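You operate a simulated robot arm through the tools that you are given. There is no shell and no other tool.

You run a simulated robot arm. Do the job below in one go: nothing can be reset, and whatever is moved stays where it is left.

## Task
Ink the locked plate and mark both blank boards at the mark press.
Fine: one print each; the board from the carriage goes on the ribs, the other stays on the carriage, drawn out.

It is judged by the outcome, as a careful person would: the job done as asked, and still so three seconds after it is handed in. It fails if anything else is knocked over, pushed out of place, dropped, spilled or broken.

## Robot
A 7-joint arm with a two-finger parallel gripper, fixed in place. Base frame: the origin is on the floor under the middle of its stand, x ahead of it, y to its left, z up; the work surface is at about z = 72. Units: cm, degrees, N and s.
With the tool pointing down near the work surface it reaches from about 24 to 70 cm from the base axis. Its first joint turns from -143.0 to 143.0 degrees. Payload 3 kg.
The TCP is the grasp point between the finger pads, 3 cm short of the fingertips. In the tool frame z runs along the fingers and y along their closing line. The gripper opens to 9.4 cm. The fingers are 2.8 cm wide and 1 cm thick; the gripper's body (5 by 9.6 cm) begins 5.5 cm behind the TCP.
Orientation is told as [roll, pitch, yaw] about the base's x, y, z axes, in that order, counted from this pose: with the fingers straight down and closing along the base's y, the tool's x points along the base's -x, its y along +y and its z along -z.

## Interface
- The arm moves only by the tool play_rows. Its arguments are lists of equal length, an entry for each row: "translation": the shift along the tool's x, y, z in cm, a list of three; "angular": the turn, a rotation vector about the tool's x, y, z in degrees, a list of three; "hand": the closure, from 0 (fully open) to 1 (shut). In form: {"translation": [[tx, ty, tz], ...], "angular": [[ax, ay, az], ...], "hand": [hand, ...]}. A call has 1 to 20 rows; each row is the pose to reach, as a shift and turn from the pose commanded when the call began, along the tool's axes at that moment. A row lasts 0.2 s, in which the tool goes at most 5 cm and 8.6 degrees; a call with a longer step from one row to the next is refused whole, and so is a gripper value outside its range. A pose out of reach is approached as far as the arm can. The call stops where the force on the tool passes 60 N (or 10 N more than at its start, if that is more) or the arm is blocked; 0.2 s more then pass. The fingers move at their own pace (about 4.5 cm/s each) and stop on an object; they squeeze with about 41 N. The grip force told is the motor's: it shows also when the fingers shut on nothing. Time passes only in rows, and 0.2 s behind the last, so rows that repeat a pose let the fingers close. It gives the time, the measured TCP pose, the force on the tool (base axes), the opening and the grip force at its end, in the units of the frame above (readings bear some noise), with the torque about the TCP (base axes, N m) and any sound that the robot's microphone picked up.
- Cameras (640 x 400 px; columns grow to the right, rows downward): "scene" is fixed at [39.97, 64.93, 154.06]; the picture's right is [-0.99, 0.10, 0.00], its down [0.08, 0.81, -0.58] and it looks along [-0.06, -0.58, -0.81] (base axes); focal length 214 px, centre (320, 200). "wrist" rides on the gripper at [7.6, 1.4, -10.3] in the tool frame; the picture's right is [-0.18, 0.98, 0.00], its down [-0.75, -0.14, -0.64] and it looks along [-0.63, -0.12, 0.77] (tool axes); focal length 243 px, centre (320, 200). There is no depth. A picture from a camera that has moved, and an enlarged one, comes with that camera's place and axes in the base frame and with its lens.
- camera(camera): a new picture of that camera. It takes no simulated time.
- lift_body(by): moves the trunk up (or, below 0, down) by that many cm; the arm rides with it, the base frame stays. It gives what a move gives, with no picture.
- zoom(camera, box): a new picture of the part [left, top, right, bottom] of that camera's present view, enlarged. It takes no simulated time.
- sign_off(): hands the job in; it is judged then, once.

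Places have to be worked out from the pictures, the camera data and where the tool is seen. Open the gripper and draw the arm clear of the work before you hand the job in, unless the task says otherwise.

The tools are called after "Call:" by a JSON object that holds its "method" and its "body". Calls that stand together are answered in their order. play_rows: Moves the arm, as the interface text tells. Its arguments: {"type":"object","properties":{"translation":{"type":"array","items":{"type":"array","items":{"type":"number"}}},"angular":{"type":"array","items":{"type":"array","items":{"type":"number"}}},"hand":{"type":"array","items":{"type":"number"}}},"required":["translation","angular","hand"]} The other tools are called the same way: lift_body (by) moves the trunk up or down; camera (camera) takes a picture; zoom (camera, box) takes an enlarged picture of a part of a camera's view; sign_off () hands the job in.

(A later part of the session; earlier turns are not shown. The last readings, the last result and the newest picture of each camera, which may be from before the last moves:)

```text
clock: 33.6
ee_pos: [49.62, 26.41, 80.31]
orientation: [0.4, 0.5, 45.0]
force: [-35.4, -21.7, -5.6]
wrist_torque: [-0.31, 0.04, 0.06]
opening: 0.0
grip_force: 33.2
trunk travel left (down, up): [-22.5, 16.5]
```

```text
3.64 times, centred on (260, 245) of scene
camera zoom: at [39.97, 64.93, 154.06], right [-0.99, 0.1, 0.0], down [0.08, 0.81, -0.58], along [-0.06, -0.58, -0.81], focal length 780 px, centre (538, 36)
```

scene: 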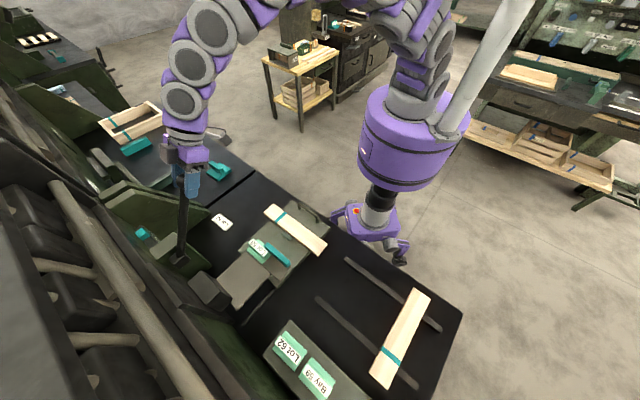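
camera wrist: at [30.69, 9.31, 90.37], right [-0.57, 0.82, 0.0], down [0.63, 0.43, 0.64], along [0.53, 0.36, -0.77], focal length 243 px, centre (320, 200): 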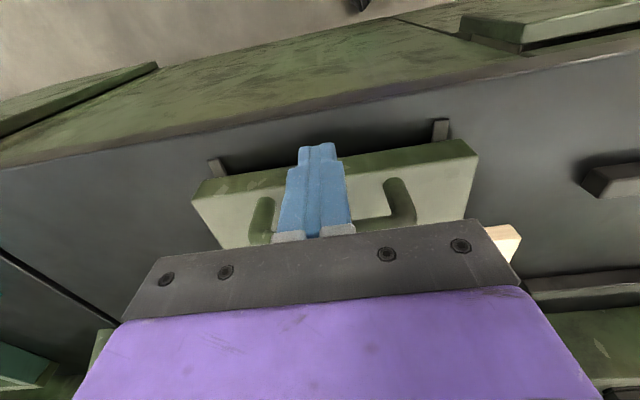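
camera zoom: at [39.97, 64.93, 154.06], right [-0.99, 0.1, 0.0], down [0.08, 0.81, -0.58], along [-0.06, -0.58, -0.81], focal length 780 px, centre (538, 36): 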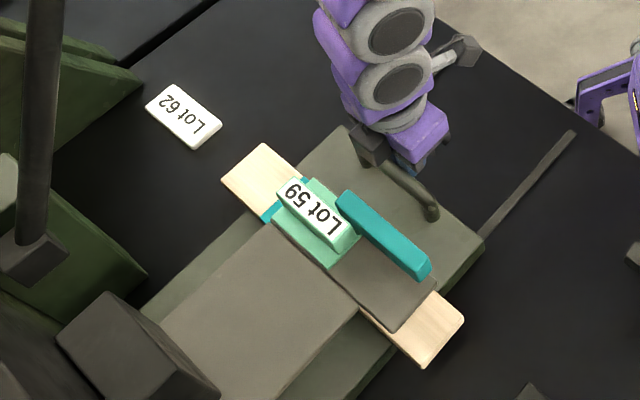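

The carriage hit its end stop (force ~41 N at n≈53.8, about 16 cm of travel), with the board under the plate. I back off, rise, and return to the lever pre-grasp pose, opening the gripper.

Call:
{"method": "play_rows", "body": {"translation": [[1.5, 0, 0], [3, 0, -0.5], [4, 0, -3], [4.2, 0, -7], [4, 0, -11], [2.7, -1.5, -14.7], [1.4, -2.9, -18.3], [0.1, -4.4, -22], [-1.1, -5.8, -25.6], [-2.4, -7.3, -29.2], [-3.7, -8.7, -32.9], [-5, -10.2, -36.6], [-6.2, -11.7, -40.3], [-7.5, -13.1, -44]], "angular": [[0, 0, 0], [0, 0, 0], [0, 0, 0], [0, 0, 0], [0, 0, 0], [0, -3.3, 0], [0, -6.6, 0], [0, -10, 0], [0, -13.3, 0], [0, -16.6, 0], [0, -20, 0], [0, -23.3, 0], [0, -26.6, 0], [0, -30, 0]], "hand": [1, 1, 1, 1, 1, 0, 0, 0, 0, 0, 0, 0, 0, 0]}}

Call:
{"method": "camera", "body": {"camera": "wrist"}}

Call:
{"method": "zoom", "body": {"camera": "scene", "box": [190, 200, 330, 298]}}

```text
clock: 36.6
ee_pos: [64.87, 22.86, 124.13]
orientation: [0.3, -30.0, 45.0]
force: [-0.1, -0.7, -0.1]
wrist_torque: [-0.03, 0.02, 0.0]
opening: 9.4
grip_force: 0.1
trunk travel left (down, up): [-22.5, 16.5]
```

```text
taken
camera wrist: at [55.8, 15.53, 129.29], right [-0.58, 0.81, 0.09], down [0.34, 0.13, 0.93], along [0.74, 0.58, -0.35], focal length 243 px, centre (320, 200)
```

wrist: 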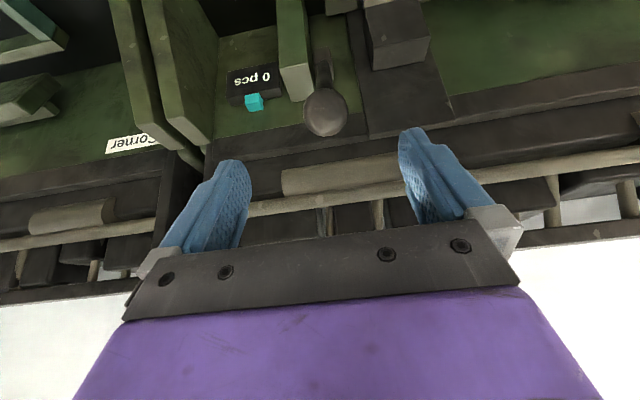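

```text
4.08 times, centred on (260, 249) of scene
camera zoom: at [39.97, 64.93, 154.06], right [-0.99, 0.1, 0.0], down [0.08, 0.81, -0.58], along [-0.06, -0.58, -0.81], focal length 875 px, centre (565, 0)
```

zoom: 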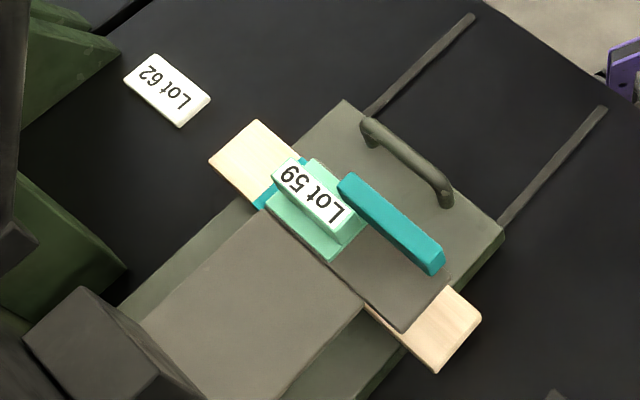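

Board centre (n≈64.8) is right under the plate (n≈64.9). The knob shows where expected; I advance onto it and close the grip.

Call:
{"method": "play_rows", "body": {"translation": [[-0.75, 0.32, 1.5], [-0.75, 0.32, 3], [-0.75, 0.32, 4.5], [-0.75, 0.32, 6], [-0.75, 0.32, 7.5], [-0.75, 0.32, 9], [-0.75, 0.32, 10.4], [-0.75, 0.32, 11.6], [-0.75, 0.32, 11.6], [-0.75, 0.32, 11.6], [-0.75, 0.32, 11.6], [-0.75, 0.32, 11.6], [-0.75, 0.32, 11.6], [-0.75, 0.32, 11.6]], "angular": [[0, 0, 0], [0, 0, 0], [0, 0, 0], [0, 0, 0], [0, 0, 0], [0, 0, 0], [0, 0, 0], [0, 0, 0], [0, 0, 0], [0, 0, 0], [0, 0, 0], [0, 0, 0], [0, 0, 0], [0, 0, 0]], "hand": [0, 0, 0, 0, 0, 0, 0, 0, 0, 1, 1, 1, 1, 1]}}

Call:
{"method": "camera", "body": {"camera": "wrist"}}

```text
clock: 39.6
ee_pos: [69.23, 27.63, 114.45]
orientation: [0.3, -29.9, 45.0]
force: [-0.3, -3.4, -1.3]
wrist_torque: [-0.4, 0.4, -0.13]
opening: 4.16
grip_force: 45.2
trunk travel left (down, up): [-22.5, 16.5]
```

```text
taken
camera wrist: at [59.96, 20.32, 119.55], right [-0.58, 0.81, 0.1], down [0.34, 0.13, 0.93], along [0.74, 0.58, -0.35], focal length 243 px, centre (320, 200)
```

wrist: 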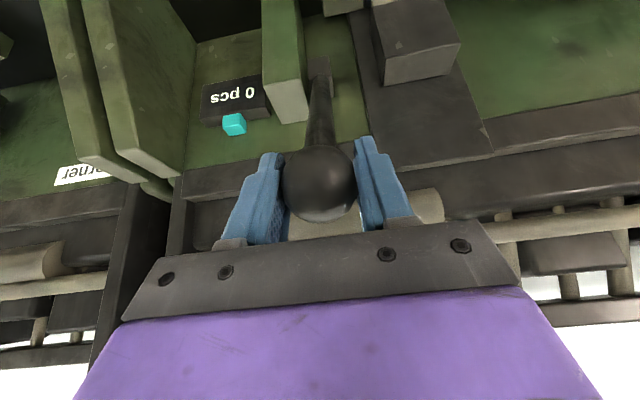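

Held. I pull the lever down along its arc to about 75°, just short of contact.

Call:
{"method": "play_rows", "body": {"translation": [[0.8, 0, 0.03], [1.61, 0, 0.09], [3.48, 0, 0.32], [5.34, 0, 0.68], [7.15, 0, 1.17], [8.94, 0, 1.79], [10.68, 0, 2.52], [12.37, 0, 3.38], [13.98, 0, 4.35], [15.53, 0, 5.43], [16.59, 0, 6.34], [17.63, 0, 7.29], [18.29, 0, 7.96], [18.29, 0, 7.96]], "angular": [[0, 0, 0], [0, 0, 0], [0, 0, 0], [0, 0, 0], [0, 0, 0], [0, 0, 0], [0, 0, 0], [0, 0, 0], [0, 0, 0], [0, 0, 0], [0, 0, 0], [0, 0, 0], [0, 0, 0], [0, 0, 0]], "hand": [1, 1, 1, 1, 1, 1, 1, 1, 1, 1, 1, 1, 1, 1]}}

Call:
{"method": "zoom", "body": {"camera": "scene", "box": [190, 200, 330, 298]}}

```text
clock: 42.6
ee_pos: [60.93, 19.41, 98.41]
orientation: [0.3, -29.9, 44.9]
force: [6.3, -3.7, 0.3]
wrist_torque: [0.24, -0.68, -0.31]
opening: 4.17
grip_force: 45.4
trunk travel left (down, up): [-22.5, 16.5]
```

```text
4.08 times, centred on (260, 249) of scene
camera zoom: at [39.97, 64.93, 154.06], right [-0.99, 0.1, 0.0], down [0.08, 0.81, -0.58], along [-0.06, -0.58, -0.81], focal length 875 px, centre (565, 0)
```

zoom: 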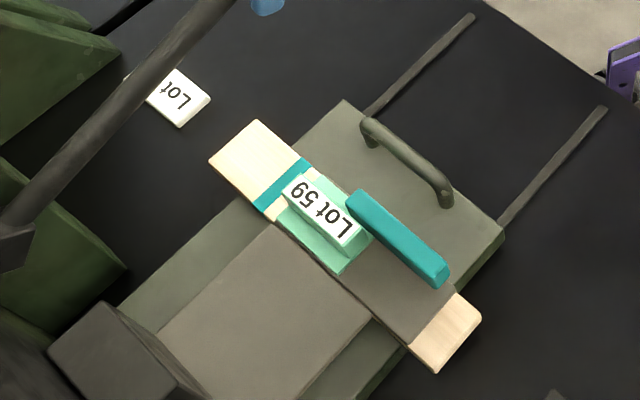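

The head is nearly down. I do the final part of the stroke until the stop.

Call:
{"method": "play_rows", "body": {"translation": [[0.33, 0, 0.33], [0.65, 0, 0.67], [0.97, 0, 1.02], [1.28, 0, 1.38], [1.59, 0, 1.74], [1.9, 0, 2.1], [2.19, 0, 2.47], [2.47, 0, 2.84]], "angular": [[0, 0, 0], [0, 0, 0], [0, 0, 0], [0, 0, 0], [0, 0, 0], [0, 0, 0], [0, 0, 0], [0, 0, 0]], "hand": [1, 1, 1, 1, 1, 1, 1, 1]}}

Call:
{"method": "zoom", "body": {"camera": "scene", "box": [190, 200, 330, 298]}}

```text
clock: 44.5
ee_pos: [60.43, 18.91, 95.36]
orientation: [-0.3, -30.6, 45.4]
force: [-5.0, 6.0, 23.1]
wrist_torque: [0.38, 0.01, 0.12]
opening: 4.16
grip_force: 44.9
trunk travel left (down, up): [-22.5, 16.5]
stopped in row 8: the force on the tool passed its limit at 62 N (the readings are from after the stop); the commanded pose is now the measured one
```

```text
4.08 times, centred on (260, 249) of scene
camera zoom: at [39.97, 64.93, 154.06], right [-0.99, 0.1, 0.0], down [0.08, 0.81, -0.58], along [-0.06, -0.58, -0.81], focal length 875 px, centre (565, 0)
```

zoom: 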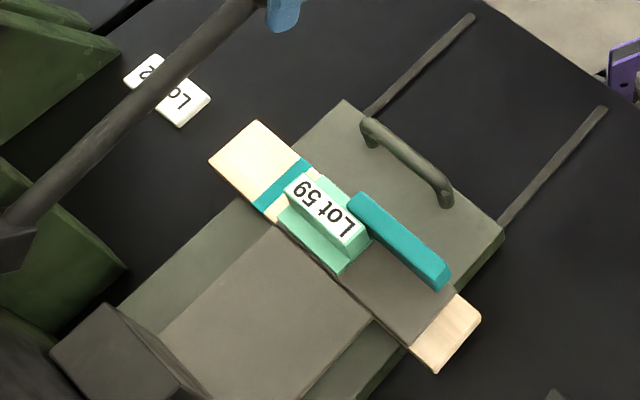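

Firm stop at about 81.5° – the board should be printed. I ease the lever back up in two parts, checking side force.

Call:
{"method": "play_rows", "body": {"translation": [[-0.97, 0, -1.3], [-1.95, 0, -2.37], [-3.0, -0.01, -3.32], [-4.07, -0.02, -4.24], [-5.21, -0.02, -5.08], [-6.38, -0.03, -5.89], [-7.6, -0.04, -6.6], [-8.84, -0.04, -7.28], [-8.84, -0.04, -7.28]], "angular": [[0, 0, 0], [0, 0, 0], [0, 0, 0], [0, 0, 0], [0, 0, 0], [0, 0, 0], [0, 0, 0], [0, 0, 0], [0, 0, 0]], "hand": [1, 1, 1, 1, 1, 1, 1, 1, 1]}}

```text
clock: 46.5
ee_pos: [63.2, 21.75, 105.92]
orientation: [-0.3, -30.4, 45.2]
force: [-26.2, 11.8, 2.1]
wrist_torque: [-0.52, 0.61, -0.07]
opening: 4.15
grip_force: 44.9
trunk travel left (down, up): [-22.5, 16.5]
```

Side force is about 27 N toward +s, so I trim +0.25 cm and finish returning the lever to its rest.

Call:
{"method": "play_rows", "body": {"translation": [[-1.25, 0.25, -0.65], [-2.57, 0.25, -1.2], [-3.9, 0.25, -1.65], [-5.27, 0.25, -2.05], [-6.65, 0.25, -2.34], [-8.05, 0.25, -2.6], [-9.45, 0.25, -2.75], [-10.87, 0.25, -2.88], [-11.35, 0.25, -2.89], [-11.35, 0.25, -2.89]], "angular": [[0, 0, 0], [0, 0, 0], [0, 0, 0], [0, 0, 0], [0, 0, 0], [0, 0, 0], [0, 0, 0], [0, 0, 0], [0, 0, 0], [0, 0, 0]], "hand": [1, 1, 1, 1, 1, 1, 1, 1, 1, 1]}}

Call:
{"method": "camera", "body": {"camera": "wrist"}}

```text
clock: 48.7
ee_pos: [68.97, 27.69, 114.19]
orientation: [-0.2, -30.5, 45.1]
force: [-6.5, -8.1, 6.2]
wrist_torque: [-0.81, 0.66, 0.06]
opening: 4.14
grip_force: 44.7
trunk travel left (down, up): [-22.5, 16.5]
```

```text
taken
camera wrist: at [59.83, 20.25, 119.15], right [-0.58, 0.81, 0.09], down [0.33, 0.13, 0.94], along [0.74, 0.58, -0.34], focal length 243 px, centre (320, 200)
```

wrist: 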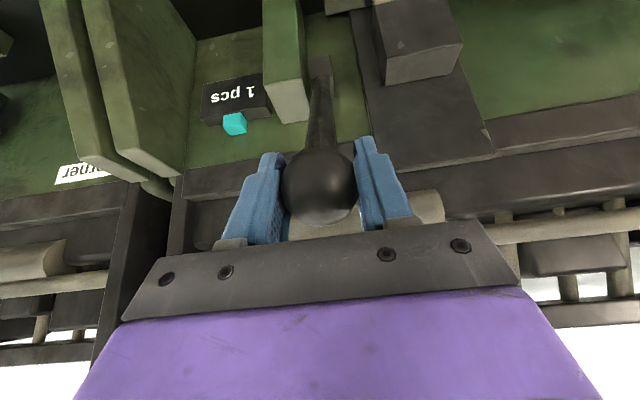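

The counter now reads "1 pcs". I release the knob and back away from the lever.

Call:
{"method": "play_rows", "body": {"translation": [[0, 0, 0], [0, 0, 0], [0, 0, 0], [0, 0, 0], [0, 0, 0], [0, 0, -1.5], [0, 0, -3.5], [0, 0, -6], [0, 0, -9], [0, 0, -12]], "angular": [[0, 0, 0], [0, 0, 0], [0, 0, 0], [0, 0, 0], [0, 0, 0], [0, 0, 0], [0, 0, 0], [0, 0, 0], [0, 0, 0], [0, 0, 0]], "hand": [0, 0, 0, 0, 0, 0, 0, 0, 0, 0]}}

Call:
{"method": "zoom", "body": {"camera": "scene", "box": [190, 200, 330, 298]}}

```text
clock: 50.9
ee_pos: [64.52, 23.26, 124.71]
orientation: [-0.2, -30.4, 45.1]
force: [0.4, -0.4, 0.5]
wrist_torque: [0.01, 0.0, 0.0]
opening: 9.4
grip_force: 0.1
trunk travel left (down, up): [-22.5, 16.5]
```

```text
4.08 times, centred on (260, 249) of scene
camera zoom: at [39.97, 64.93, 154.06], right [-0.99, 0.1, 0.0], down [0.08, 0.81, -0.58], along [-0.06, -0.58, -0.81], focal length 875 px, centre (565, 0)
```

zoom: 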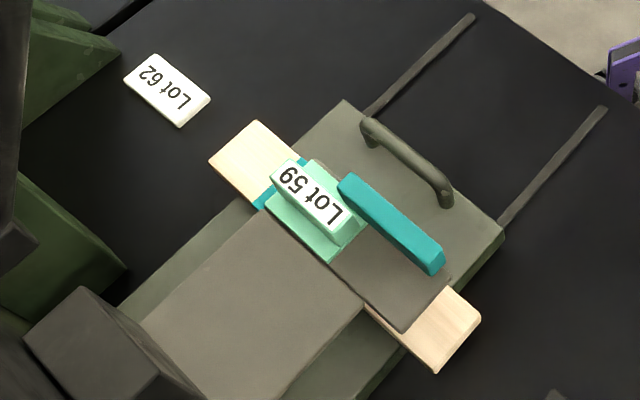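

The head is up and the bar is at n≈55.4. I move the closed fingers to above the handle, tilted 20°, ready to hook in between the bar and the head.

Call:
{"method": "play_rows", "body": {"translation": [[2.4, 1.3, 2.5], [4.9, 2.5, 5], [7.3, 3.8, 7.4], [9.7, 5.1, 9.9], [12.1, 6.4, 12.4], [14.6, 7.6, 14.9], [17, 8.9, 17.4], [19.4, 10.2, 19.8], [21.9, 11.4, 22.3], [24.3, 12.7, 24.8]], "angular": [[0, 1, 0], [0, 2, 0], [0, 3, 0], [0, 4, 0], [0, 5, 0], [0, 6, 0], [0, 7, 0], [0, 8, 0], [0, 9, 0], [0, 10.4, 0]], "hand": [0, 0, 1, 1, 1, 1, 1, 1, 1, 1]}}

Call:
{"method": "camera", "body": {"camera": "wrist"}}

Call:
{"method": "zoom", "body": {"camera": "scene", "box": [200, 170, 340, 268]}}

```text
clock: 53.1
ee_pos: [50.03, 26.45, 90.49]
orientation: [-0.2, -20.0, 45.1]
force: [0.0, 0.0, -0.1]
wrist_torque: [0.0, -0.02, 0.0]
opening: 0.0
grip_force: 33.0
trunk travel left (down, up): [-22.5, 16.5]
```

```text
taken
camera wrist: at [41.53, 19.98, 97.58], right [-0.57, 0.82, 0.06], down [0.44, 0.25, 0.86], along [0.69, 0.52, -0.51], focal length 243 px, centre (320, 200)
```

wrist: 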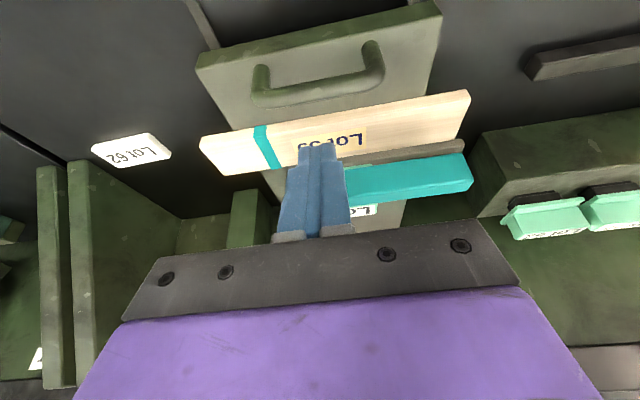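

```text
4.08 times, centred on (270, 219) of scene
camera zoom: at [39.97, 64.93, 154.06], right [-0.99, 0.1, 0.0], down [0.08, 0.81, -0.58], along [-0.06, -0.58, -0.81], focal length 875 px, centre (524, 122)
```

zoom: 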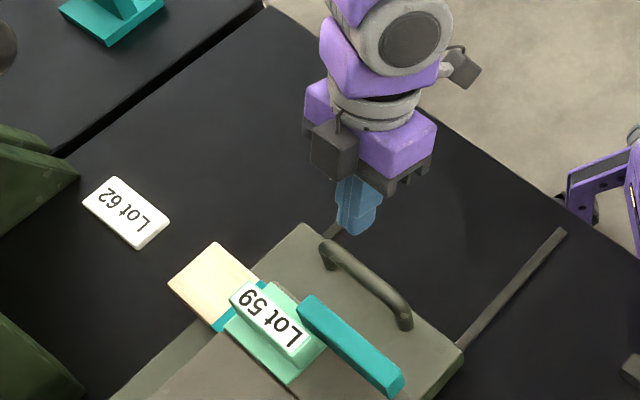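

The print "Lot 59" is visible on the board. The bar is at n≈55.6, z≈79.3; I slide the fingers down along their axis into the gap just behind the bar.

Call:
{"method": "play_rows", "body": {"translation": [[-0.2, 0, 1.5], [-0.2, 0, 3], [-0.2, 0, 4.5], [-0.2, 0, 6], [-0.2, 0, 7.4], [-0.2, 0, 8.7], [-0.2, 0, 9.9], [-0.2, 0, 10.9], [-0.2, 0, 10.9]], "angular": [[0, 0, 0], [0, 0, 0], [0, 0, 0], [0, 0, 0], [0, 0, 0], [0, 0, 0], [0, 0, 0], [0, 0, 0], [0, 0, 0]], "hand": [1, 1, 1, 1, 1, 1, 1, 1, 1]}}

Call:
{"method": "camera", "body": {"camera": "wrist"}}

Call:
{"method": "zoom", "body": {"camera": "scene", "box": [200, 190, 340, 288]}}

```text
clock: 55.1
ee_pos: [52.81, 29.35, 80.32]
orientation: [-0.3, -19.9, 45.2]
force: [4.8, 3.2, 1.5]
wrist_torque: [0.0, 0.0, -0.04]
opening: 0.0
grip_force: 33.0
trunk travel left (down, up): [-22.5, 16.5]
```

```text
taken
camera wrist: at [44.41, 22.74, 87.41], right [-0.57, 0.82, 0.06], down [0.44, 0.25, 0.86], along [0.69, 0.52, -0.51], focal length 243 px, centre (320, 200)
```

wrist: 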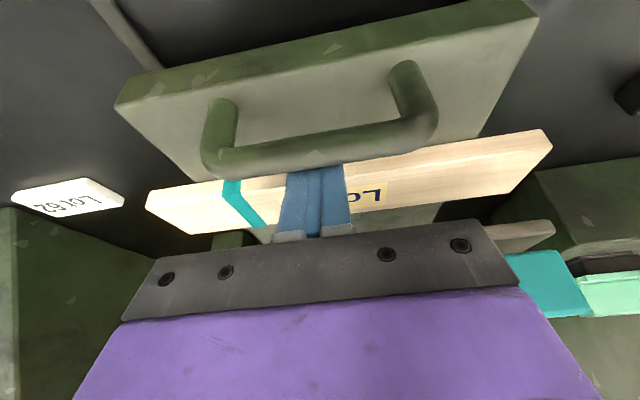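

```text
4.08 times, centred on (270, 239) of scene
camera zoom: at [39.97, 64.93, 154.06], right [-0.99, 0.1, 0.0], down [0.08, 0.81, -0.58], along [-0.06, -0.58, -0.81], focal length 875 px, centre (524, 41)
```

zoom: 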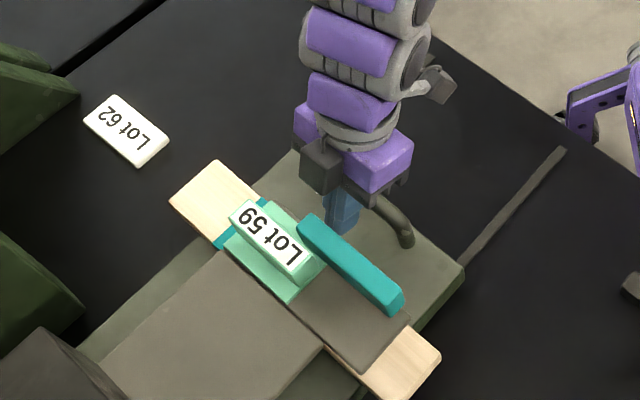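

The fingers are hooked behind the bar (about 6 N contact). I pull the carriage out slowly toward the robot.

Call:
{"method": "play_rows", "body": {"translation": [[0.5, 0, -0.18], [1.1, 0, -0.4], [1.8, 0, -0.66], [2.6, 0, -0.95], [3.4, 0, -1.24], [4.2, 0, -1.53], [5.1, 0, -1.86], [6.0, 0, -2.18], [6.9, 0, -2.51], [7.8, 0, -2.84], [8.7, 0, -3.17], [9.6, 0, -3.49], [10.5, 0, -3.82], [11.3, 0, -4.11], [12.1, 0, -4.4], [12.8, 0, -4.66], [13.4, 0, -4.88], [14.0, 0, -5.1], [14.5, 0, -5.28], [14.8, 0, -5.39]], "angular": [[0, 0, 0], [0, 0, 0], [0, 0, 0], [0, 0, 0], [0, 0, 0], [0, 0, 0], [0, 0, 0], [0, 0, 0], [0, 0, 0], [0, 0, 0], [0, 0, 0], [0, 0, 0], [0, 0, 0], [0, 0, 0], [0, 0, 0], [0, 0, 0], [0, 0, 0], [0, 0, 0], [0, 0, 0], [0, 0, 0]], "hand": [1, 1, 1, 1, 1, 1, 1, 1, 1, 1, 1, 1, 1, 1, 1, 1, 1, 1, 1, 1]}}

Call:
{"method": "zoom", "body": {"camera": "scene", "box": [200, 180, 360, 290]}}

```text
clock: 59.3
ee_pos: [41.66, 18.1, 80.44]
orientation: [-0.1, -20.0, 45.1]
force: [2.1, 3.5, 2.6]
wrist_torque: [0.04, -0.02, -0.07]
opening: 0.0
grip_force: 33.3
trunk travel left (down, up): [-22.5, 16.5]
```

```text
3.64 times, centred on (280, 235) of scene
camera zoom: at [39.97, 64.93, 154.06], right [-0.99, 0.1, 0.0], down [0.08, 0.81, -0.58], along [-0.06, -0.58, -0.81], focal length 780 px, centre (466, 73)
```

zoom: 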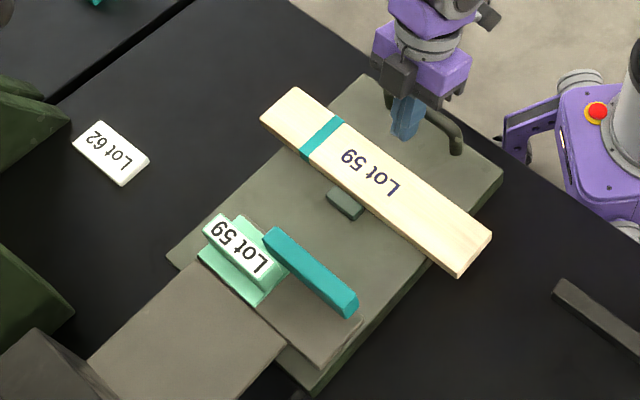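

The board shows a clean "Lot 59" print. I pull a little more until the outer stop.

Call:
{"method": "play_rows", "body": {"translation": [[0.3, 0, -0.11], [0.6, 0, -0.22], [0.9, 0, -0.33], [1.1, 0, -0.4], [1.3, 0, -0.47], [1.5, 0, -0.55]], "angular": [[0, 0, 0], [0, 0, 0], [0, 0, 0], [0, 0, 0], [0, 0, 0], [0, 0, 0]], "hand": [1, 1, 1, 1, 1, 1]}}

Call:
{"method": "zoom", "body": {"camera": "scene", "box": [200, 180, 360, 290]}}

```text
clock: 60.2
ee_pos: [41.41, 17.7, 81.21]
orientation: [-0.7, -22.3, 45.6]
force: [23.3, 43.9, 8.7]
wrist_torque: [0.31, -0.3, -0.31]
opening: 0.0
grip_force: 32.7
trunk travel left (down, up): [-22.5, 16.5]
stopped in row 4: the force on the tool passed its limit at 63 N (the readings are from after the stop); the commanded pose is now the measured one
```

```text
3.64 times, centred on (280, 235) of scene
camera zoom: at [39.97, 64.93, 154.06], right [-0.99, 0.1, 0.0], down [0.08, 0.81, -0.58], along [-0.06, -0.58, -0.81], focal length 780 px, centre (466, 73)
```

zoom: 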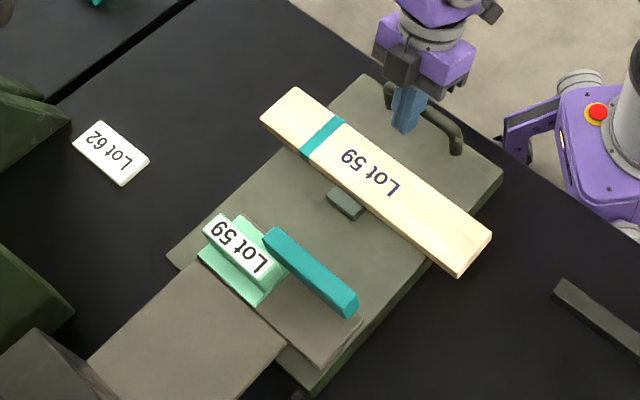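

The outer stop is reached. I relieve the contact, lift the fingers straight up out of the handle and straighten the tool above the board.

Call:
{"method": "play_rows", "body": {"translation": [[-0.37, 0, 0.15], [-1.13, 0, -1.7], [-2.27, 0, -4.48], [-4.34, 0, -7.95], [-7.5, 1.5, -10.4], [-10.7, 3, -12.9], [-13.8, 4.6, -14.7], [-13.8, 4.6, -14.7]], "angular": [[0, 0, 0], [0, 0, 0], [0, 0, 0], [0, 7, 0], [0, 14, 0], [0, 20, 0], [0, 22.3, 0], [0, 22.3, 0]], "hand": [1, 1, 1, 1, 0.5, 0, 0, 0]}}

Call:
{"method": "zoom", "body": {"camera": "scene", "box": [200, 170, 360, 280]}}

```text
clock: 62.0
ee_pos: [43.26, 25.88, 99.62]
orientation: [-0.2, 1.2, 45.0]
force: [1.1, 0.0, 0.0]
wrist_torque: [-0.02, 0.02, 0.01]
opening: 8.48
grip_force: 0.1
trunk travel left (down, up): [-22.5, 16.5]
```

```text
3.64 times, centred on (280, 225) of scene
camera zoom: at [39.97, 64.93, 154.06], right [-0.99, 0.1, 0.0], down [0.08, 0.81, -0.58], along [-0.06, -0.58, -0.81], focal length 780 px, centre (466, 109)
```

zoom: 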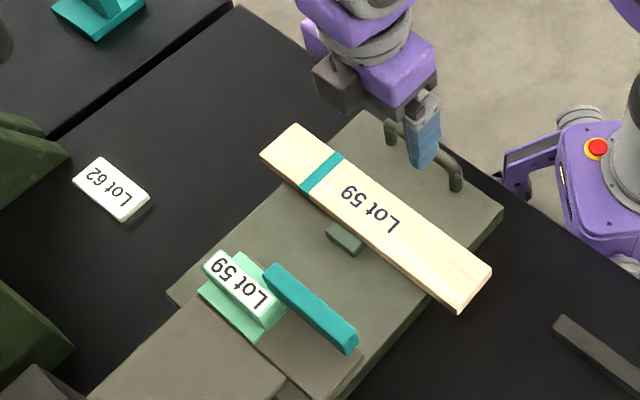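

Board printed and clear. I rotate the tool by -90° so that the fingers close across the board's width, and look at the board from above.

Call:
{"method": "play_rows", "body": {"translation": [[0, 0, 0], [0, 0, 0], [0, 0, 0], [0, 0, 0], [0, 0, 0], [0, 0, 0], [0, 0, 0], [0, 0, 0], [0, 0, 0], [0, 0, 0], [0, 0, 0], [0, 0, 0]], "angular": [[0, -0.6, 8.2], [0, -1.2, 16.4], [0, -1.2, 24.6], [0, -1.2, 32.8], [0, -1.2, 41], [0, -1.2, 49.2], [0, -1.2, 57.4], [0, -1.2, 65.6], [0, -1.2, 73.8], [0, -1.2, 82], [0, -1, 90], [0, -1, 90]], "hand": [0, 0, 0, 0, 0, 0, 0, 0, 0, 0, 0, 0]}}

Call:
{"method": "camera", "body": {"camera": "wrist"}}

Call:
{"method": "zoom", "body": {"camera": "scene", "box": [200, 170, 360, 280]}}

```text
clock: 64.6
ee_pos: [43.08, 25.76, 99.71]
orientation: [-0.5, -1.0, -45.1]
force: [0.2, 0.2, -0.2]
wrist_torque: [0.0, 0.0, -0.01]
opening: 9.39
grip_force: 0.2
trunk travel left (down, up): [-22.5, 16.5]
```

```text
taken
camera wrist: at [38.7, 32.29, 109.75], right [0.83, 0.56, -0.01], down [0.43, -0.62, 0.66], along [0.37, -0.54, -0.76], focal length 243 px, centre (320, 200)
```

wrist: 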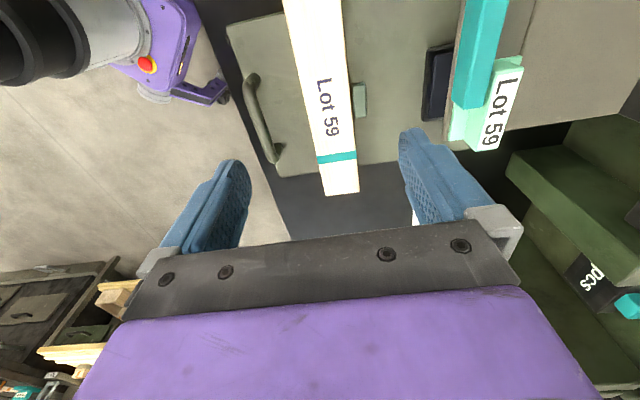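

```text
3.64 times, centred on (280, 225) of scene
camera zoom: at [39.97, 64.93, 154.06], right [-0.99, 0.1, 0.0], down [0.08, 0.81, -0.58], along [-0.06, -0.58, -0.81], focal length 780 px, centre (466, 109)
```

zoom: 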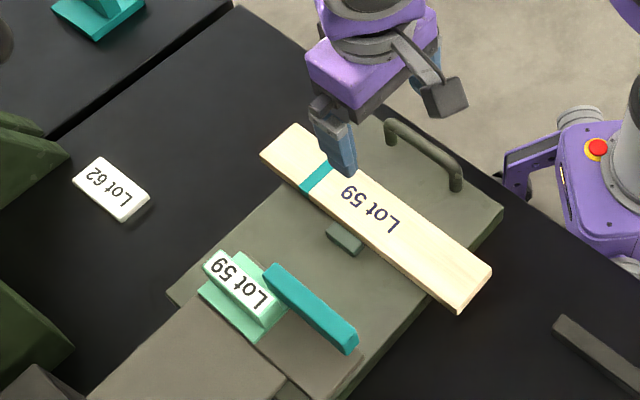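

The board spans n≈46.3–51.9 (centre ≈49.1), with the print centred. I align, descend to straddle it at s≈-12 (clear of the stop block), keeping the fingertips just above the carriage top.

Call:
{"method": "play_rows", "body": {"translation": [[0, 0.2, 2], [0, 0.4, 5], [0, 0.45, 8], [0, 0.45, 11], [0, 0.45, 14], [0, 0.45, 16.5], [0, 0.45, 18.5], [0, 0.45, 19.6], [0, 0.45, 20.3], [0, 0.45, 20.3]], "angular": [[-0.3, 0.5, 0], [-0.5, 1, 0], [-0.5, 1, 0], [-0.5, 1, 0], [-0.5, 1, 0], [-0.5, 1, 0], [-0.5, 1, 0], [-0.5, 1, 0], [-0.5, 1, 0], [-0.5, 1, 0]], "hand": [0, 0, 0, 0, 0, 0, 0, 0, 0, 0]}}

Call:
{"method": "camera", "body": {"camera": "wrist"}}

Call:
{"method": "zoom", "body": {"camera": "scene", "box": [220, 180, 360, 278]}}

```text
clock: 66.8
ee_pos: [43.57, 25.76, 79.26]
orientation: [-0.1, -0.1, -45.0]
force: [0.1, -0.7, 0.1]
wrist_torque: [0.0, 0.05, 0.02]
opening: 9.39
grip_force: 0.1
trunk travel left (down, up): [-22.5, 16.5]
```

```text
taken
camera wrist: at [39.33, 32.11, 89.61], right [0.82, 0.57, 0.0], down [0.43, -0.63, 0.64], along [0.36, -0.53, -0.77], focal length 243 px, centre (320, 200)
```

wrist: 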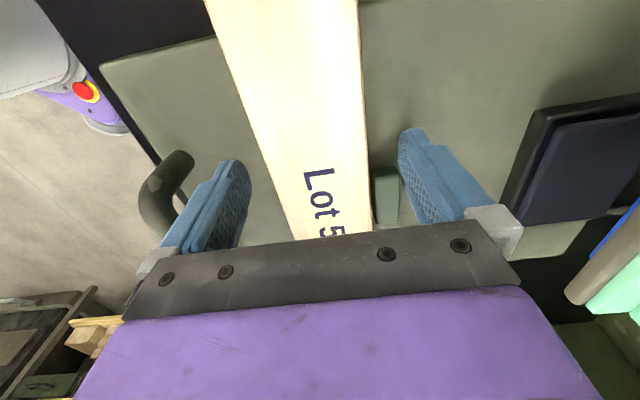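

```text
4.08 times, centred on (290, 229) of scene
camera zoom: at [39.97, 64.93, 154.06], right [-0.99, 0.1, 0.0], down [0.08, 0.81, -0.58], along [-0.06, -0.58, -0.81], focal length 875 px, centre (442, 82)
```

zoom: 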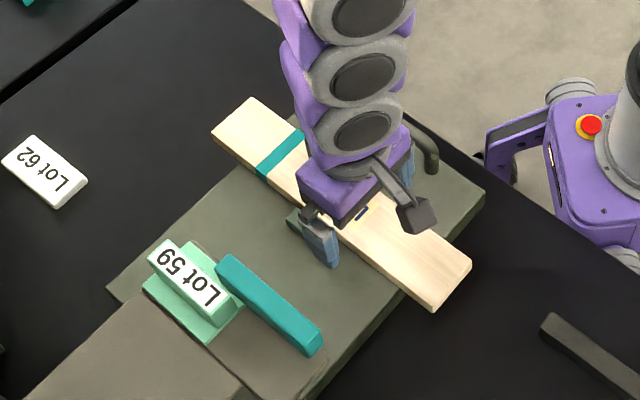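

Well aligned. I lower 0.4 cm more and close on the board's edges.

Call:
{"method": "play_rows", "body": {"translation": [[0, 0, 0.2], [0, 0, 0.4], [0, 0, 0.4], [0, 0, 0.4], [0, 0, 0.4], [0, 0, 0.4], [0, 0, 0.4], [0, 0, 0.4]], "angular": [[0, 0, 0], [0, 0, 0], [0, 0, 0], [0, 0, 0], [0, 0, 0], [0, 0, 0], [0, 0, 0], [0, 0, 0]], "hand": [0, 0, 0.2, 0.35, 1, 1, 1, 1]}}

Call:
{"method": "camera", "body": {"camera": "wrist"}}

```text
clock: 68.6
ee_pos: [43.56, 25.73, 79.01]
orientation: [0.0, 0.0, -44.8]
force: [-0.8, -0.1, -0.1]
wrist_torque: [0.03, 0.02, 0.0]
opening: 5.96
grip_force: 41.2
trunk travel left (down, up): [-22.5, 16.5]
```

```text
taken
camera wrist: at [39.28, 32.1, 89.18], right [0.82, 0.57, 0.0], down [0.43, -0.63, 0.64], along [0.36, -0.53, -0.77], focal length 243 px, centre (320, 200)
```

wrist: 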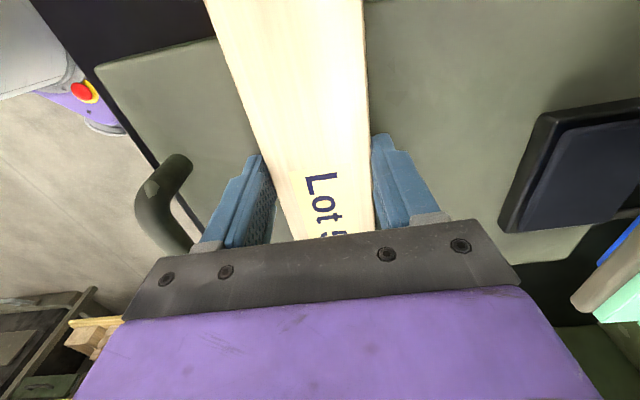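

Gripped at 5.96 cm width. I lift straight up and check the hold.

Call:
{"method": "play_rows", "body": {"translation": [[0, 0, -0.5], [0, 0, -1.2], [0, 0, -2.2], [0, 0, -3.5], [0, 0, -5], [0, 0, -7], [0, 0, -9], [0, 0, -11], [0, 0, -11]], "angular": [[0, 0, 0], [0, 0, 0], [0, 0, 0], [0, 0, 0], [0, 0, 0], [0, 0, 0], [0, 0, 0], [0, 0, 0], [0, 0, 0]], "hand": [1, 1, 1, 1, 1, 1, 1, 1, 1]}}

Call:
{"method": "camera", "body": {"camera": "scene"}}

Call:
{"method": "camera", "body": {"camera": "wrist"}}

```text
clock: 70.6
ee_pos: [43.52, 25.72, 89.88]
orientation: [0.0, 0.0, -44.9]
force: [-0.4, 0.2, -2.7]
wrist_torque: [0.06, 0.05, -0.03]
opening: 5.92
grip_force: 41.4
trunk travel left (down, up): [-22.5, 16.5]
```

```text
taken
```

scene: 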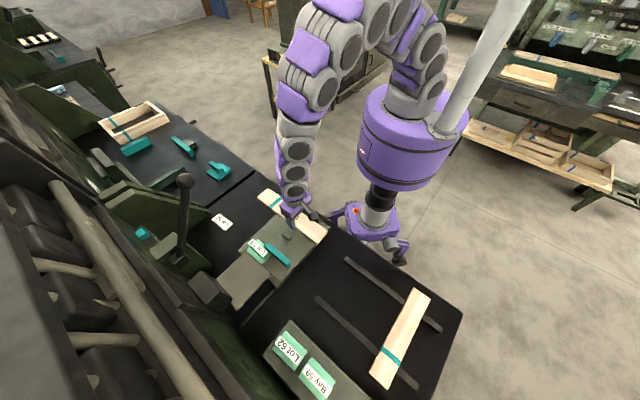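

```text
taken
camera wrist: at [39.32, 32.07, 100.16], right [0.82, 0.57, 0.0], down [0.43, -0.63, 0.64], along [0.36, -0.53, -0.77], focal length 243 px, centre (320, 200)
```

wrist: 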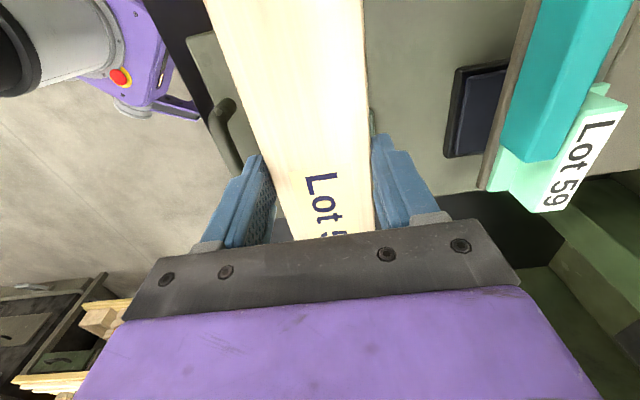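

The board is securely held (~2.7 N). I raise it clear, carry it toward the ribs (+s) and rotate it 90° on the way.

Call:
{"method": "play_rows", "body": {"translation": [[0, 0, -3], [0, 0, -6], [0, 0, -9], [1.5, 0, -11], [4, 0, -12], [7, 0, -12], [10, 0, -12], [12, 0, -12], [14, 0.1, -12], [16, 0.2, -12], [18, 0.3, -12], [20, 0.4, -12], [22, 0.5, -12], [24, 0.6, -12], [26.2, 0.7, -12], [28.4, 0.8, -12], [30.5, 0.8, -12], [32.6, 0.8, -12], [32.6, 0.8, -12]], "angular": [[0, 0, 0], [0, 0, 0], [0, 0, 0], [0, 0, 0], [0, 0, 0], [0, 0, 0], [0, 0, -4], [0, 0, -12], [0, 0, -20], [0, 0, -28], [0, 0, -36], [0, 0, -44], [0, 0, -52], [0, 0, -60], [0, 0, -68], [0, 0, -76], [0, 0, -84], [0, 0, -90], [0, 0, -90]], "hand": [1, 1, 1, 1, 1, 1, 1, 1, 1, 1, 1, 1, 1, 1, 1, 1, 1, 1, 1]}}

Call:
{"method": "camera", "body": {"camera": "scene"}}

Call:
{"method": "camera", "body": {"camera": "wrist"}}

```text
clock: 74.6
ee_pos: [21.17, 49.33, 101.74]
orientation: [0.2, 0.0, 45.2]
force: [0.3, -0.6, -1.8]
wrist_torque: [-0.06, 0.03, 0.0]
opening: 5.93
grip_force: 41.5
trunk travel left (down, up): [-22.5, 16.5]
```

```text
taken
```

scene: 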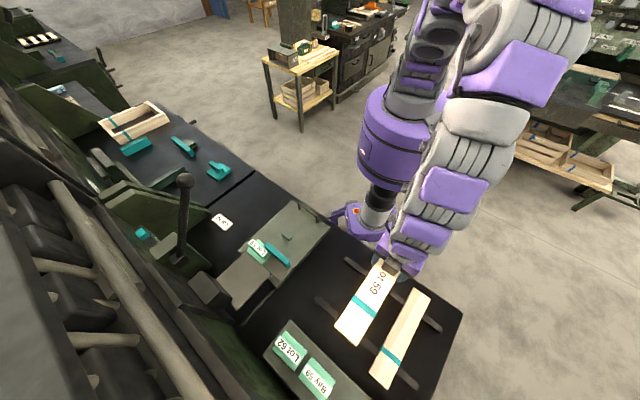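

```text
taken
camera wrist: at [14.76, 44.89, 112.02], right [-0.57, 0.82, 0.0], down [0.63, 0.43, 0.64], along [0.53, 0.37, -0.77], focal length 243 px, centre (320, 200)
```

wrist: 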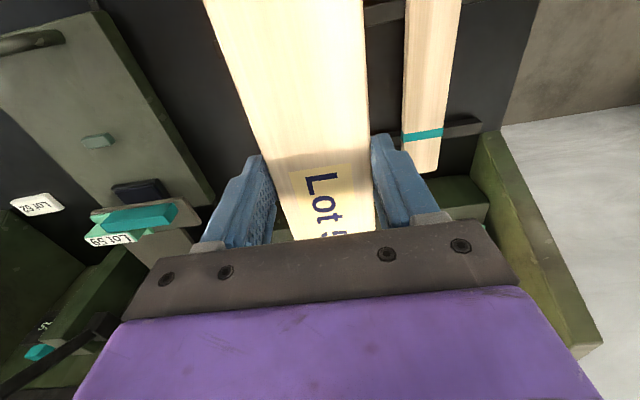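

The board is now over the ribs, aligned like the other one. I zoom to determine the rib/board heights precisely before lowering.

Call:
{"method": "zoom", "body": {"camera": "wrist", "box": [360, 0, 520, 200]}}

Call:
{"method": "zoom", "body": {"camera": "scene", "box": [300, 240, 470, 400]}}

```text
2.00 times, centred on (440, 100) of wrist
camera zoom: at [14.76, 44.89, 112.02], right [-0.57, 0.82, 0.0], down [0.63, 0.43, 0.64], along [0.53, 0.37, -0.77], focal length 485 px, centre (80, 400)
```

zoom: 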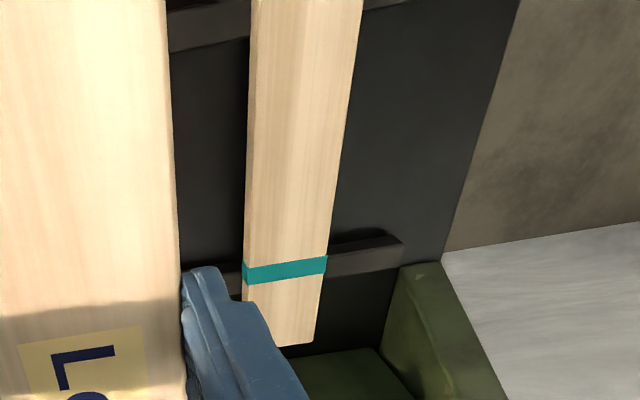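

```text
2.50 times, centred on (385, 320) of scene
camera zoom: at [39.97, 64.93, 154.06], right [-0.99, 0.1, 0.0], down [0.08, 0.81, -0.58], along [-0.06, -0.58, -0.81], focal length 536 px, centre (158, -100)
```

zoom: 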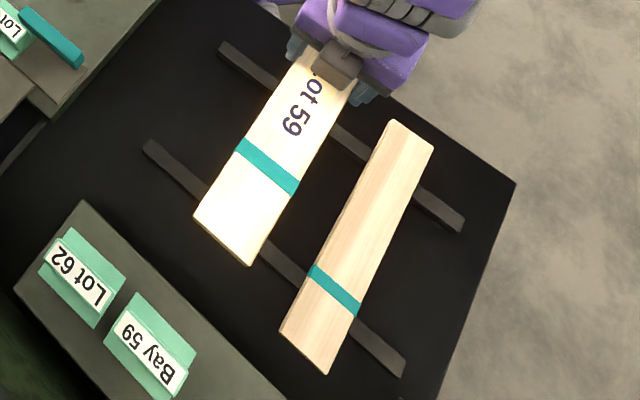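

Boards on the ribs have their top at about z≈76.5. I lower the printed board toward the ribs, stopping a bit above.

Call:
{"method": "play_rows", "body": {"translation": [[0, 0, 2], [0, 0, 5], [0, 0, 8], [0, 0, 11], [0, 0, 14], [0, 0, 17], [0, 0, 19.5], [0, 0, 21.2], [0, 0, 22], [0, 0, 22]], "angular": [[0, 0, 0], [0, 0, 0], [0, 0, 0], [0, 0, 0], [0, 0, 0], [0, 0, 0], [0, 0, 0], [0, 0, 0], [0, 0, 0], [0, 0, 0]], "hand": [1, 1, 1, 1, 1, 1, 1, 1, 1, 1]}}

Call:
{"method": "zoom", "body": {"camera": "scene", "box": [300, 240, 470, 400]}}

Call:
{"method": "camera", "body": {"camera": "wrist"}}

```text
clock: 76.8
ee_pos: [20.96, 49.48, 79.93]
orientation: [0.0, 0.0, 44.9]
force: [-0.3, -0.2, -1.9]
wrist_torque: [-0.04, 0.04, -0.01]
opening: 5.92
grip_force: 40.7
trunk travel left (down, up): [-22.5, 16.5]
```

```text
2.50 times, centred on (385, 320) of scene
camera zoom: at [39.97, 64.93, 154.06], right [-0.99, 0.1, 0.0], down [0.08, 0.81, -0.58], along [-0.06, -0.58, -0.81], focal length 536 px, centre (158, -100)
```

zoom: 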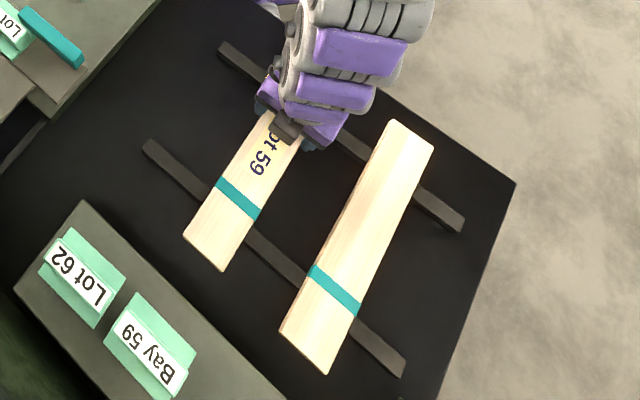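

```text
taken
camera wrist: at [14.78, 45.02, 90.18], right [-0.57, 0.82, 0.0], down [0.63, 0.43, 0.64], along [0.53, 0.36, -0.77], focal length 243 px, centre (320, 200)
```

wrist: 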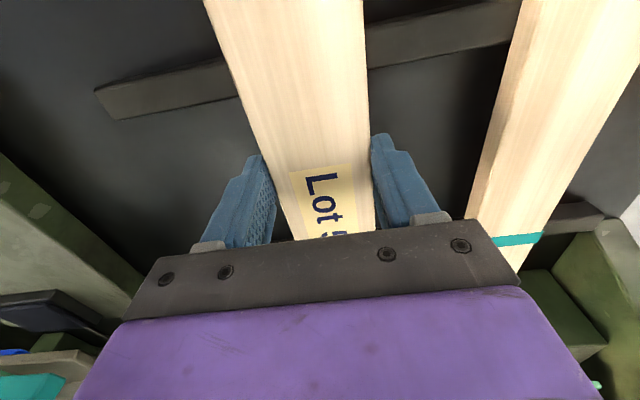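

Nearly down over both ribs. I lower in small steps, feeling for contact.

Call:
{"method": "play_rows", "body": {"translation": [[0, 0, 0.15], [0, 0, 0.3], [0, 0, 0.45], [0, 0, 0.6], [0, 0, 0.75], [0, 0, 0.9]], "angular": [[0, 0, 0], [0, 0, 0], [0, 0, 0], [0, 0, 0], [0, 0, 0], [0, 0, 0]], "hand": [1, 1, 1, 1, 1, 1]}}

```text
clock: 78.2
ee_pos: [20.95, 49.28, 79.04]
orientation: [0.1, 0.0, 45.0]
force: [-0.2, 0.1, -1.4]
wrist_torque: [-0.04, 0.03, -0.01]
opening: 5.91
grip_force: 41.0
trunk travel left (down, up): [-22.5, 16.5]
```

No contact yet (force still just the board's weight). I continue lowering finely.

Call:
{"method": "play_rows", "body": {"translation": [[0, 0, 0.12], [0, 0, 0.24], [0, 0, 0.36], [0, 0, 0.48]], "angular": [[0, 0, 0], [0, 0, 0], [0, 0, 0], [0, 0, 0]], "hand": [1, 1, 1, 1]}}

```text
clock: 79.2
ee_pos: [21.04, 49.46, 78.5]
orientation: [0.0, -0.1, 45.2]
force: [0.4, 0.3, -1.5]
wrist_torque: [-0.02, 0.06, -0.02]
opening: 5.92
grip_force: 40.5
trunk travel left (down, up): [-22.5, 16.5]
```

Call:
{"method": "play_rows", "body": {"translation": [[0, 0, 0.1], [0, 0, 0.2], [0, 0, 0.3], [0, 0, 0.4]], "angular": [[0, 0, 0], [0, 0, 0], [0, 0, 0], [0, 0, 0]], "hand": [1, 1, 1, 1]}}

Call:
{"method": "zoom", "body": {"camera": "scene", "box": [330, 280, 430, 400]}}

```text
clock: 80.2
ee_pos: [20.96, 49.36, 78.11]
orientation: [0.0, 0.0, 45.1]
force: [-0.2, -0.6, -2.0]
wrist_torque: [-0.03, 0.02, -0.01]
opening: 5.93
grip_force: 40.8
trunk travel left (down, up): [-22.5, 16.5]
```

```text
3.33 times, centred on (380, 340) of scene
camera zoom: at [39.97, 64.93, 154.06], right [-0.99, 0.1, 0.0], down [0.08, 0.81, -0.58], along [-0.06, -0.58, -0.81], focal length 715 px, centre (120, -267)
```

zoom: 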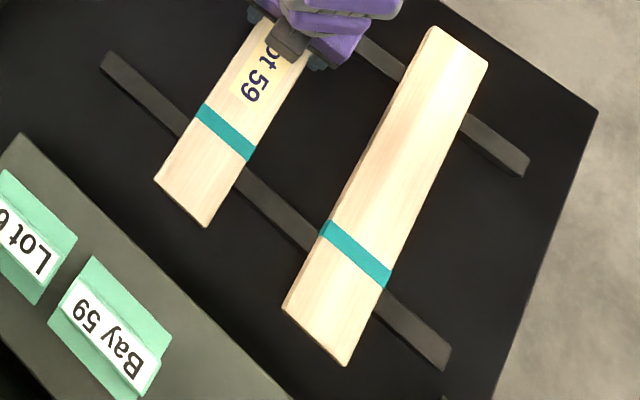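

Still hanging freely. I continue to lower finely.

Call:
{"method": "play_rows", "body": {"translation": [[0, 0, 0.1], [0, 0, 0.2], [0, 0, 0.3], [0, 0, 0.4], [0, 0, 0.5]], "angular": [[0, 0, 0], [0, 0, 0], [0, 0, 0], [0, 0, 0], [0, 0, 0]], "hand": [1, 1, 1, 1, 1]}}

```text
clock: 81.4
ee_pos: [21.02, 49.43, 77.71]
orientation: [0.0, 0.1, 45.1]
force: [0.0, -1.0, -2.3]
wrist_torque: [-0.05, 0.07, 0.01]
opening: 5.93
grip_force: 40.9
trunk travel left (down, up): [-22.5, 16.5]
```

Call:
{"method": "play_rows", "body": {"translation": [[0, 0, 0.1], [0, 0, 0.2], [0, 0, 0.3], [0, 0, 0.4], [0, 0, 0.5]], "angular": [[0, 0, 0], [0, 0, 0], [0, 0, 0], [0, 0, 0], [0, 0, 0]], "hand": [1, 1, 1, 1, 1]}}

Call:
{"method": "camera", "body": {"camera": "wrist"}}

Call:
{"method": "zoom", "body": {"camera": "scene", "box": [330, 280, 430, 400]}}

```text
clock: 82.6
ee_pos: [21.13, 49.47, 77.43]
orientation: [0.0, -0.3, 45.1]
force: [-0.6, 1.4, 33.8]
wrist_torque: [0.08, -0.07, 0.05]
opening: 5.93
grip_force: 40.7
trunk travel left (down, up): [-22.5, 16.5]
```

```text
taken
camera wrist: at [14.7, 44.9, 87.66], right [-0.57, 0.82, 0.0], down [0.63, 0.43, 0.65], along [0.53, 0.37, -0.76], focal length 243 px, centre (320, 200)
```

wrist: 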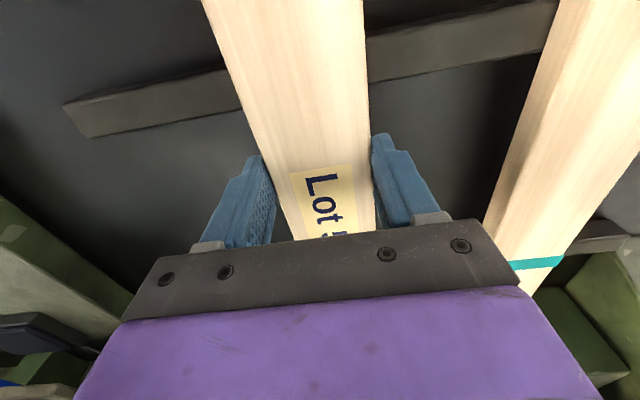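

```text
3.33 times, centred on (380, 340) of scene
camera zoom: at [39.97, 64.93, 154.06], right [-0.99, 0.1, 0.0], down [0.08, 0.81, -0.58], along [-0.06, -0.58, -0.81], focal length 715 px, centre (120, -267)
```

zoom: 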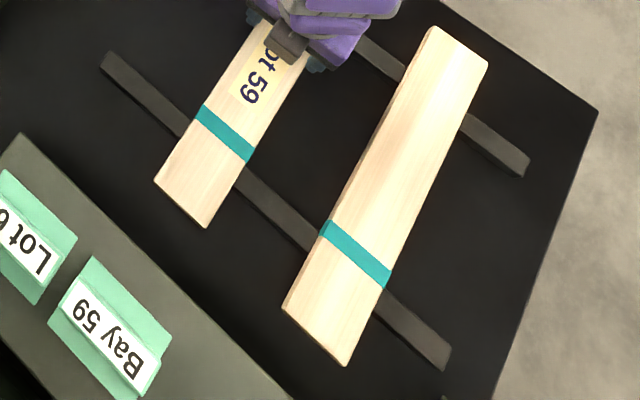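

Contact felt at z≈77.5 (34 N), so the board sits on both ribs. I ease off the pressure and open the fingers.

Call:
{"method": "play_rows", "body": {"translation": [[0, 0, -0.15], [0, 0, -0.25], [0, 0, -0.25], [0, 0, -0.25], [0, 0, -0.25], [0, 0, -0.25], [0, 0, -0.25]], "angular": [[0, 0, 0], [0, 0, 0], [0, 0, 0], [0, 0, 0], [0, 0, 0], [0, 0, 0], [0, 0, 0]], "hand": [1, 1, 0.3, 0.2, 0.1, 0, 0]}}

Call:
{"method": "camera", "body": {"camera": "wrist"}}

```text
clock: 84.2
ee_pos: [21.06, 49.47, 77.46]
orientation: [-0.1, 0.0, 45.1]
force: [0.1, -0.2, -0.7]
wrist_torque: [0.01, 0.01, -0.03]
opening: 9.42
grip_force: 0.1
trunk travel left (down, up): [-22.5, 16.5]
```

```text
taken
camera wrist: at [14.7, 44.94, 87.66], right [-0.57, 0.82, 0.0], down [0.63, 0.43, 0.64], along [0.53, 0.36, -0.77], focal length 243 px, centre (320, 200)
```

wrist: 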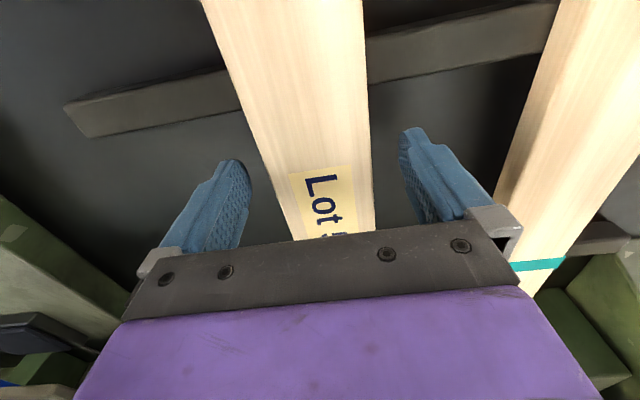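

The printed board rests on the ribs. I rise straight up and shift over the other board to measure it.

Call:
{"method": "play_rows", "body": {"translation": [[0, 0, -1], [0, 0, -3], [0, 0, -6], [0, 0, -10], [0, 0, -14], [0, 3, -17], [0, 7, -18], [0, 11, -18], [0, 13.9, -18], [0, 13.9, -18]], "angular": [[0, 0, 0], [0, 0, 0], [0, 0, 0], [0, 0, 0], [0, 0, 0], [0, 0, 0], [0, 0, 0], [0, 0, 0], [0, 0, 0], [0, 0, 0]], "hand": [0, 0, 0, 0, 0, 0, 0, 0, 0, 0]}}

Call:
{"method": "camera", "body": {"camera": "wrist"}}

Call:
{"method": "zoom", "body": {"camera": "scene", "box": [310, 240, 480, 400]}}

```text
clock: 86.4
ee_pos: [11.34, 59.18, 95.33]
orientation: [-0.1, -0.1, 45.0]
force: [-0.3, 1.0, 0.0]
wrist_torque: [-0.04, 0.03, 0.02]
opening: 9.37
grip_force: 0.1
trunk travel left (down, up): [-22.5, 16.5]
```

```text
taken
camera wrist: at [5.04, 54.8, 105.57], right [-0.57, 0.82, 0.0], down [0.63, 0.43, 0.64], along [0.53, 0.36, -0.77], focal length 243 px, centre (320, 200)
```

wrist: 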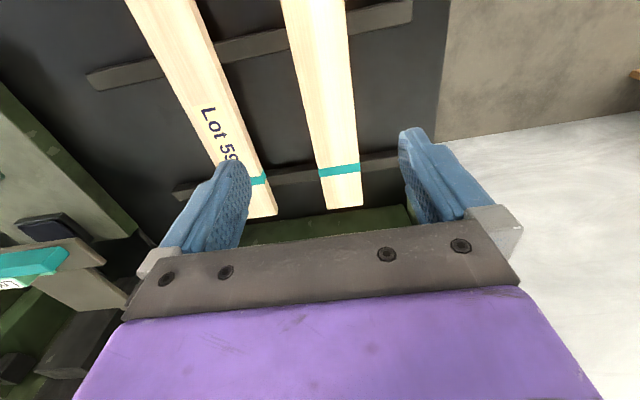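

```text
2.50 times, centred on (395, 320) of scene
camera zoom: at [39.97, 64.93, 154.06], right [-0.99, 0.1, 0.0], down [0.08, 0.81, -0.58], along [-0.06, -0.58, -0.81], focal length 536 px, centre (132, -100)
```

zoom: 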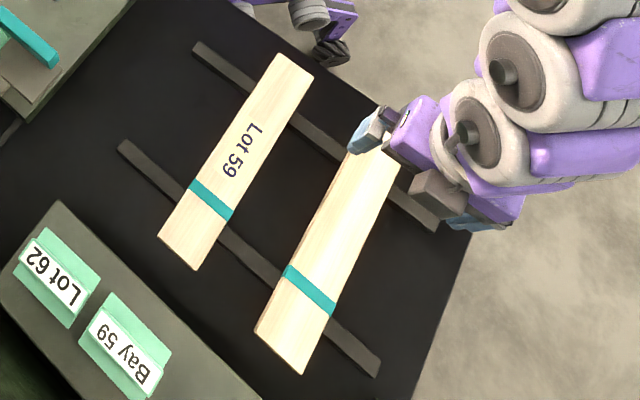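

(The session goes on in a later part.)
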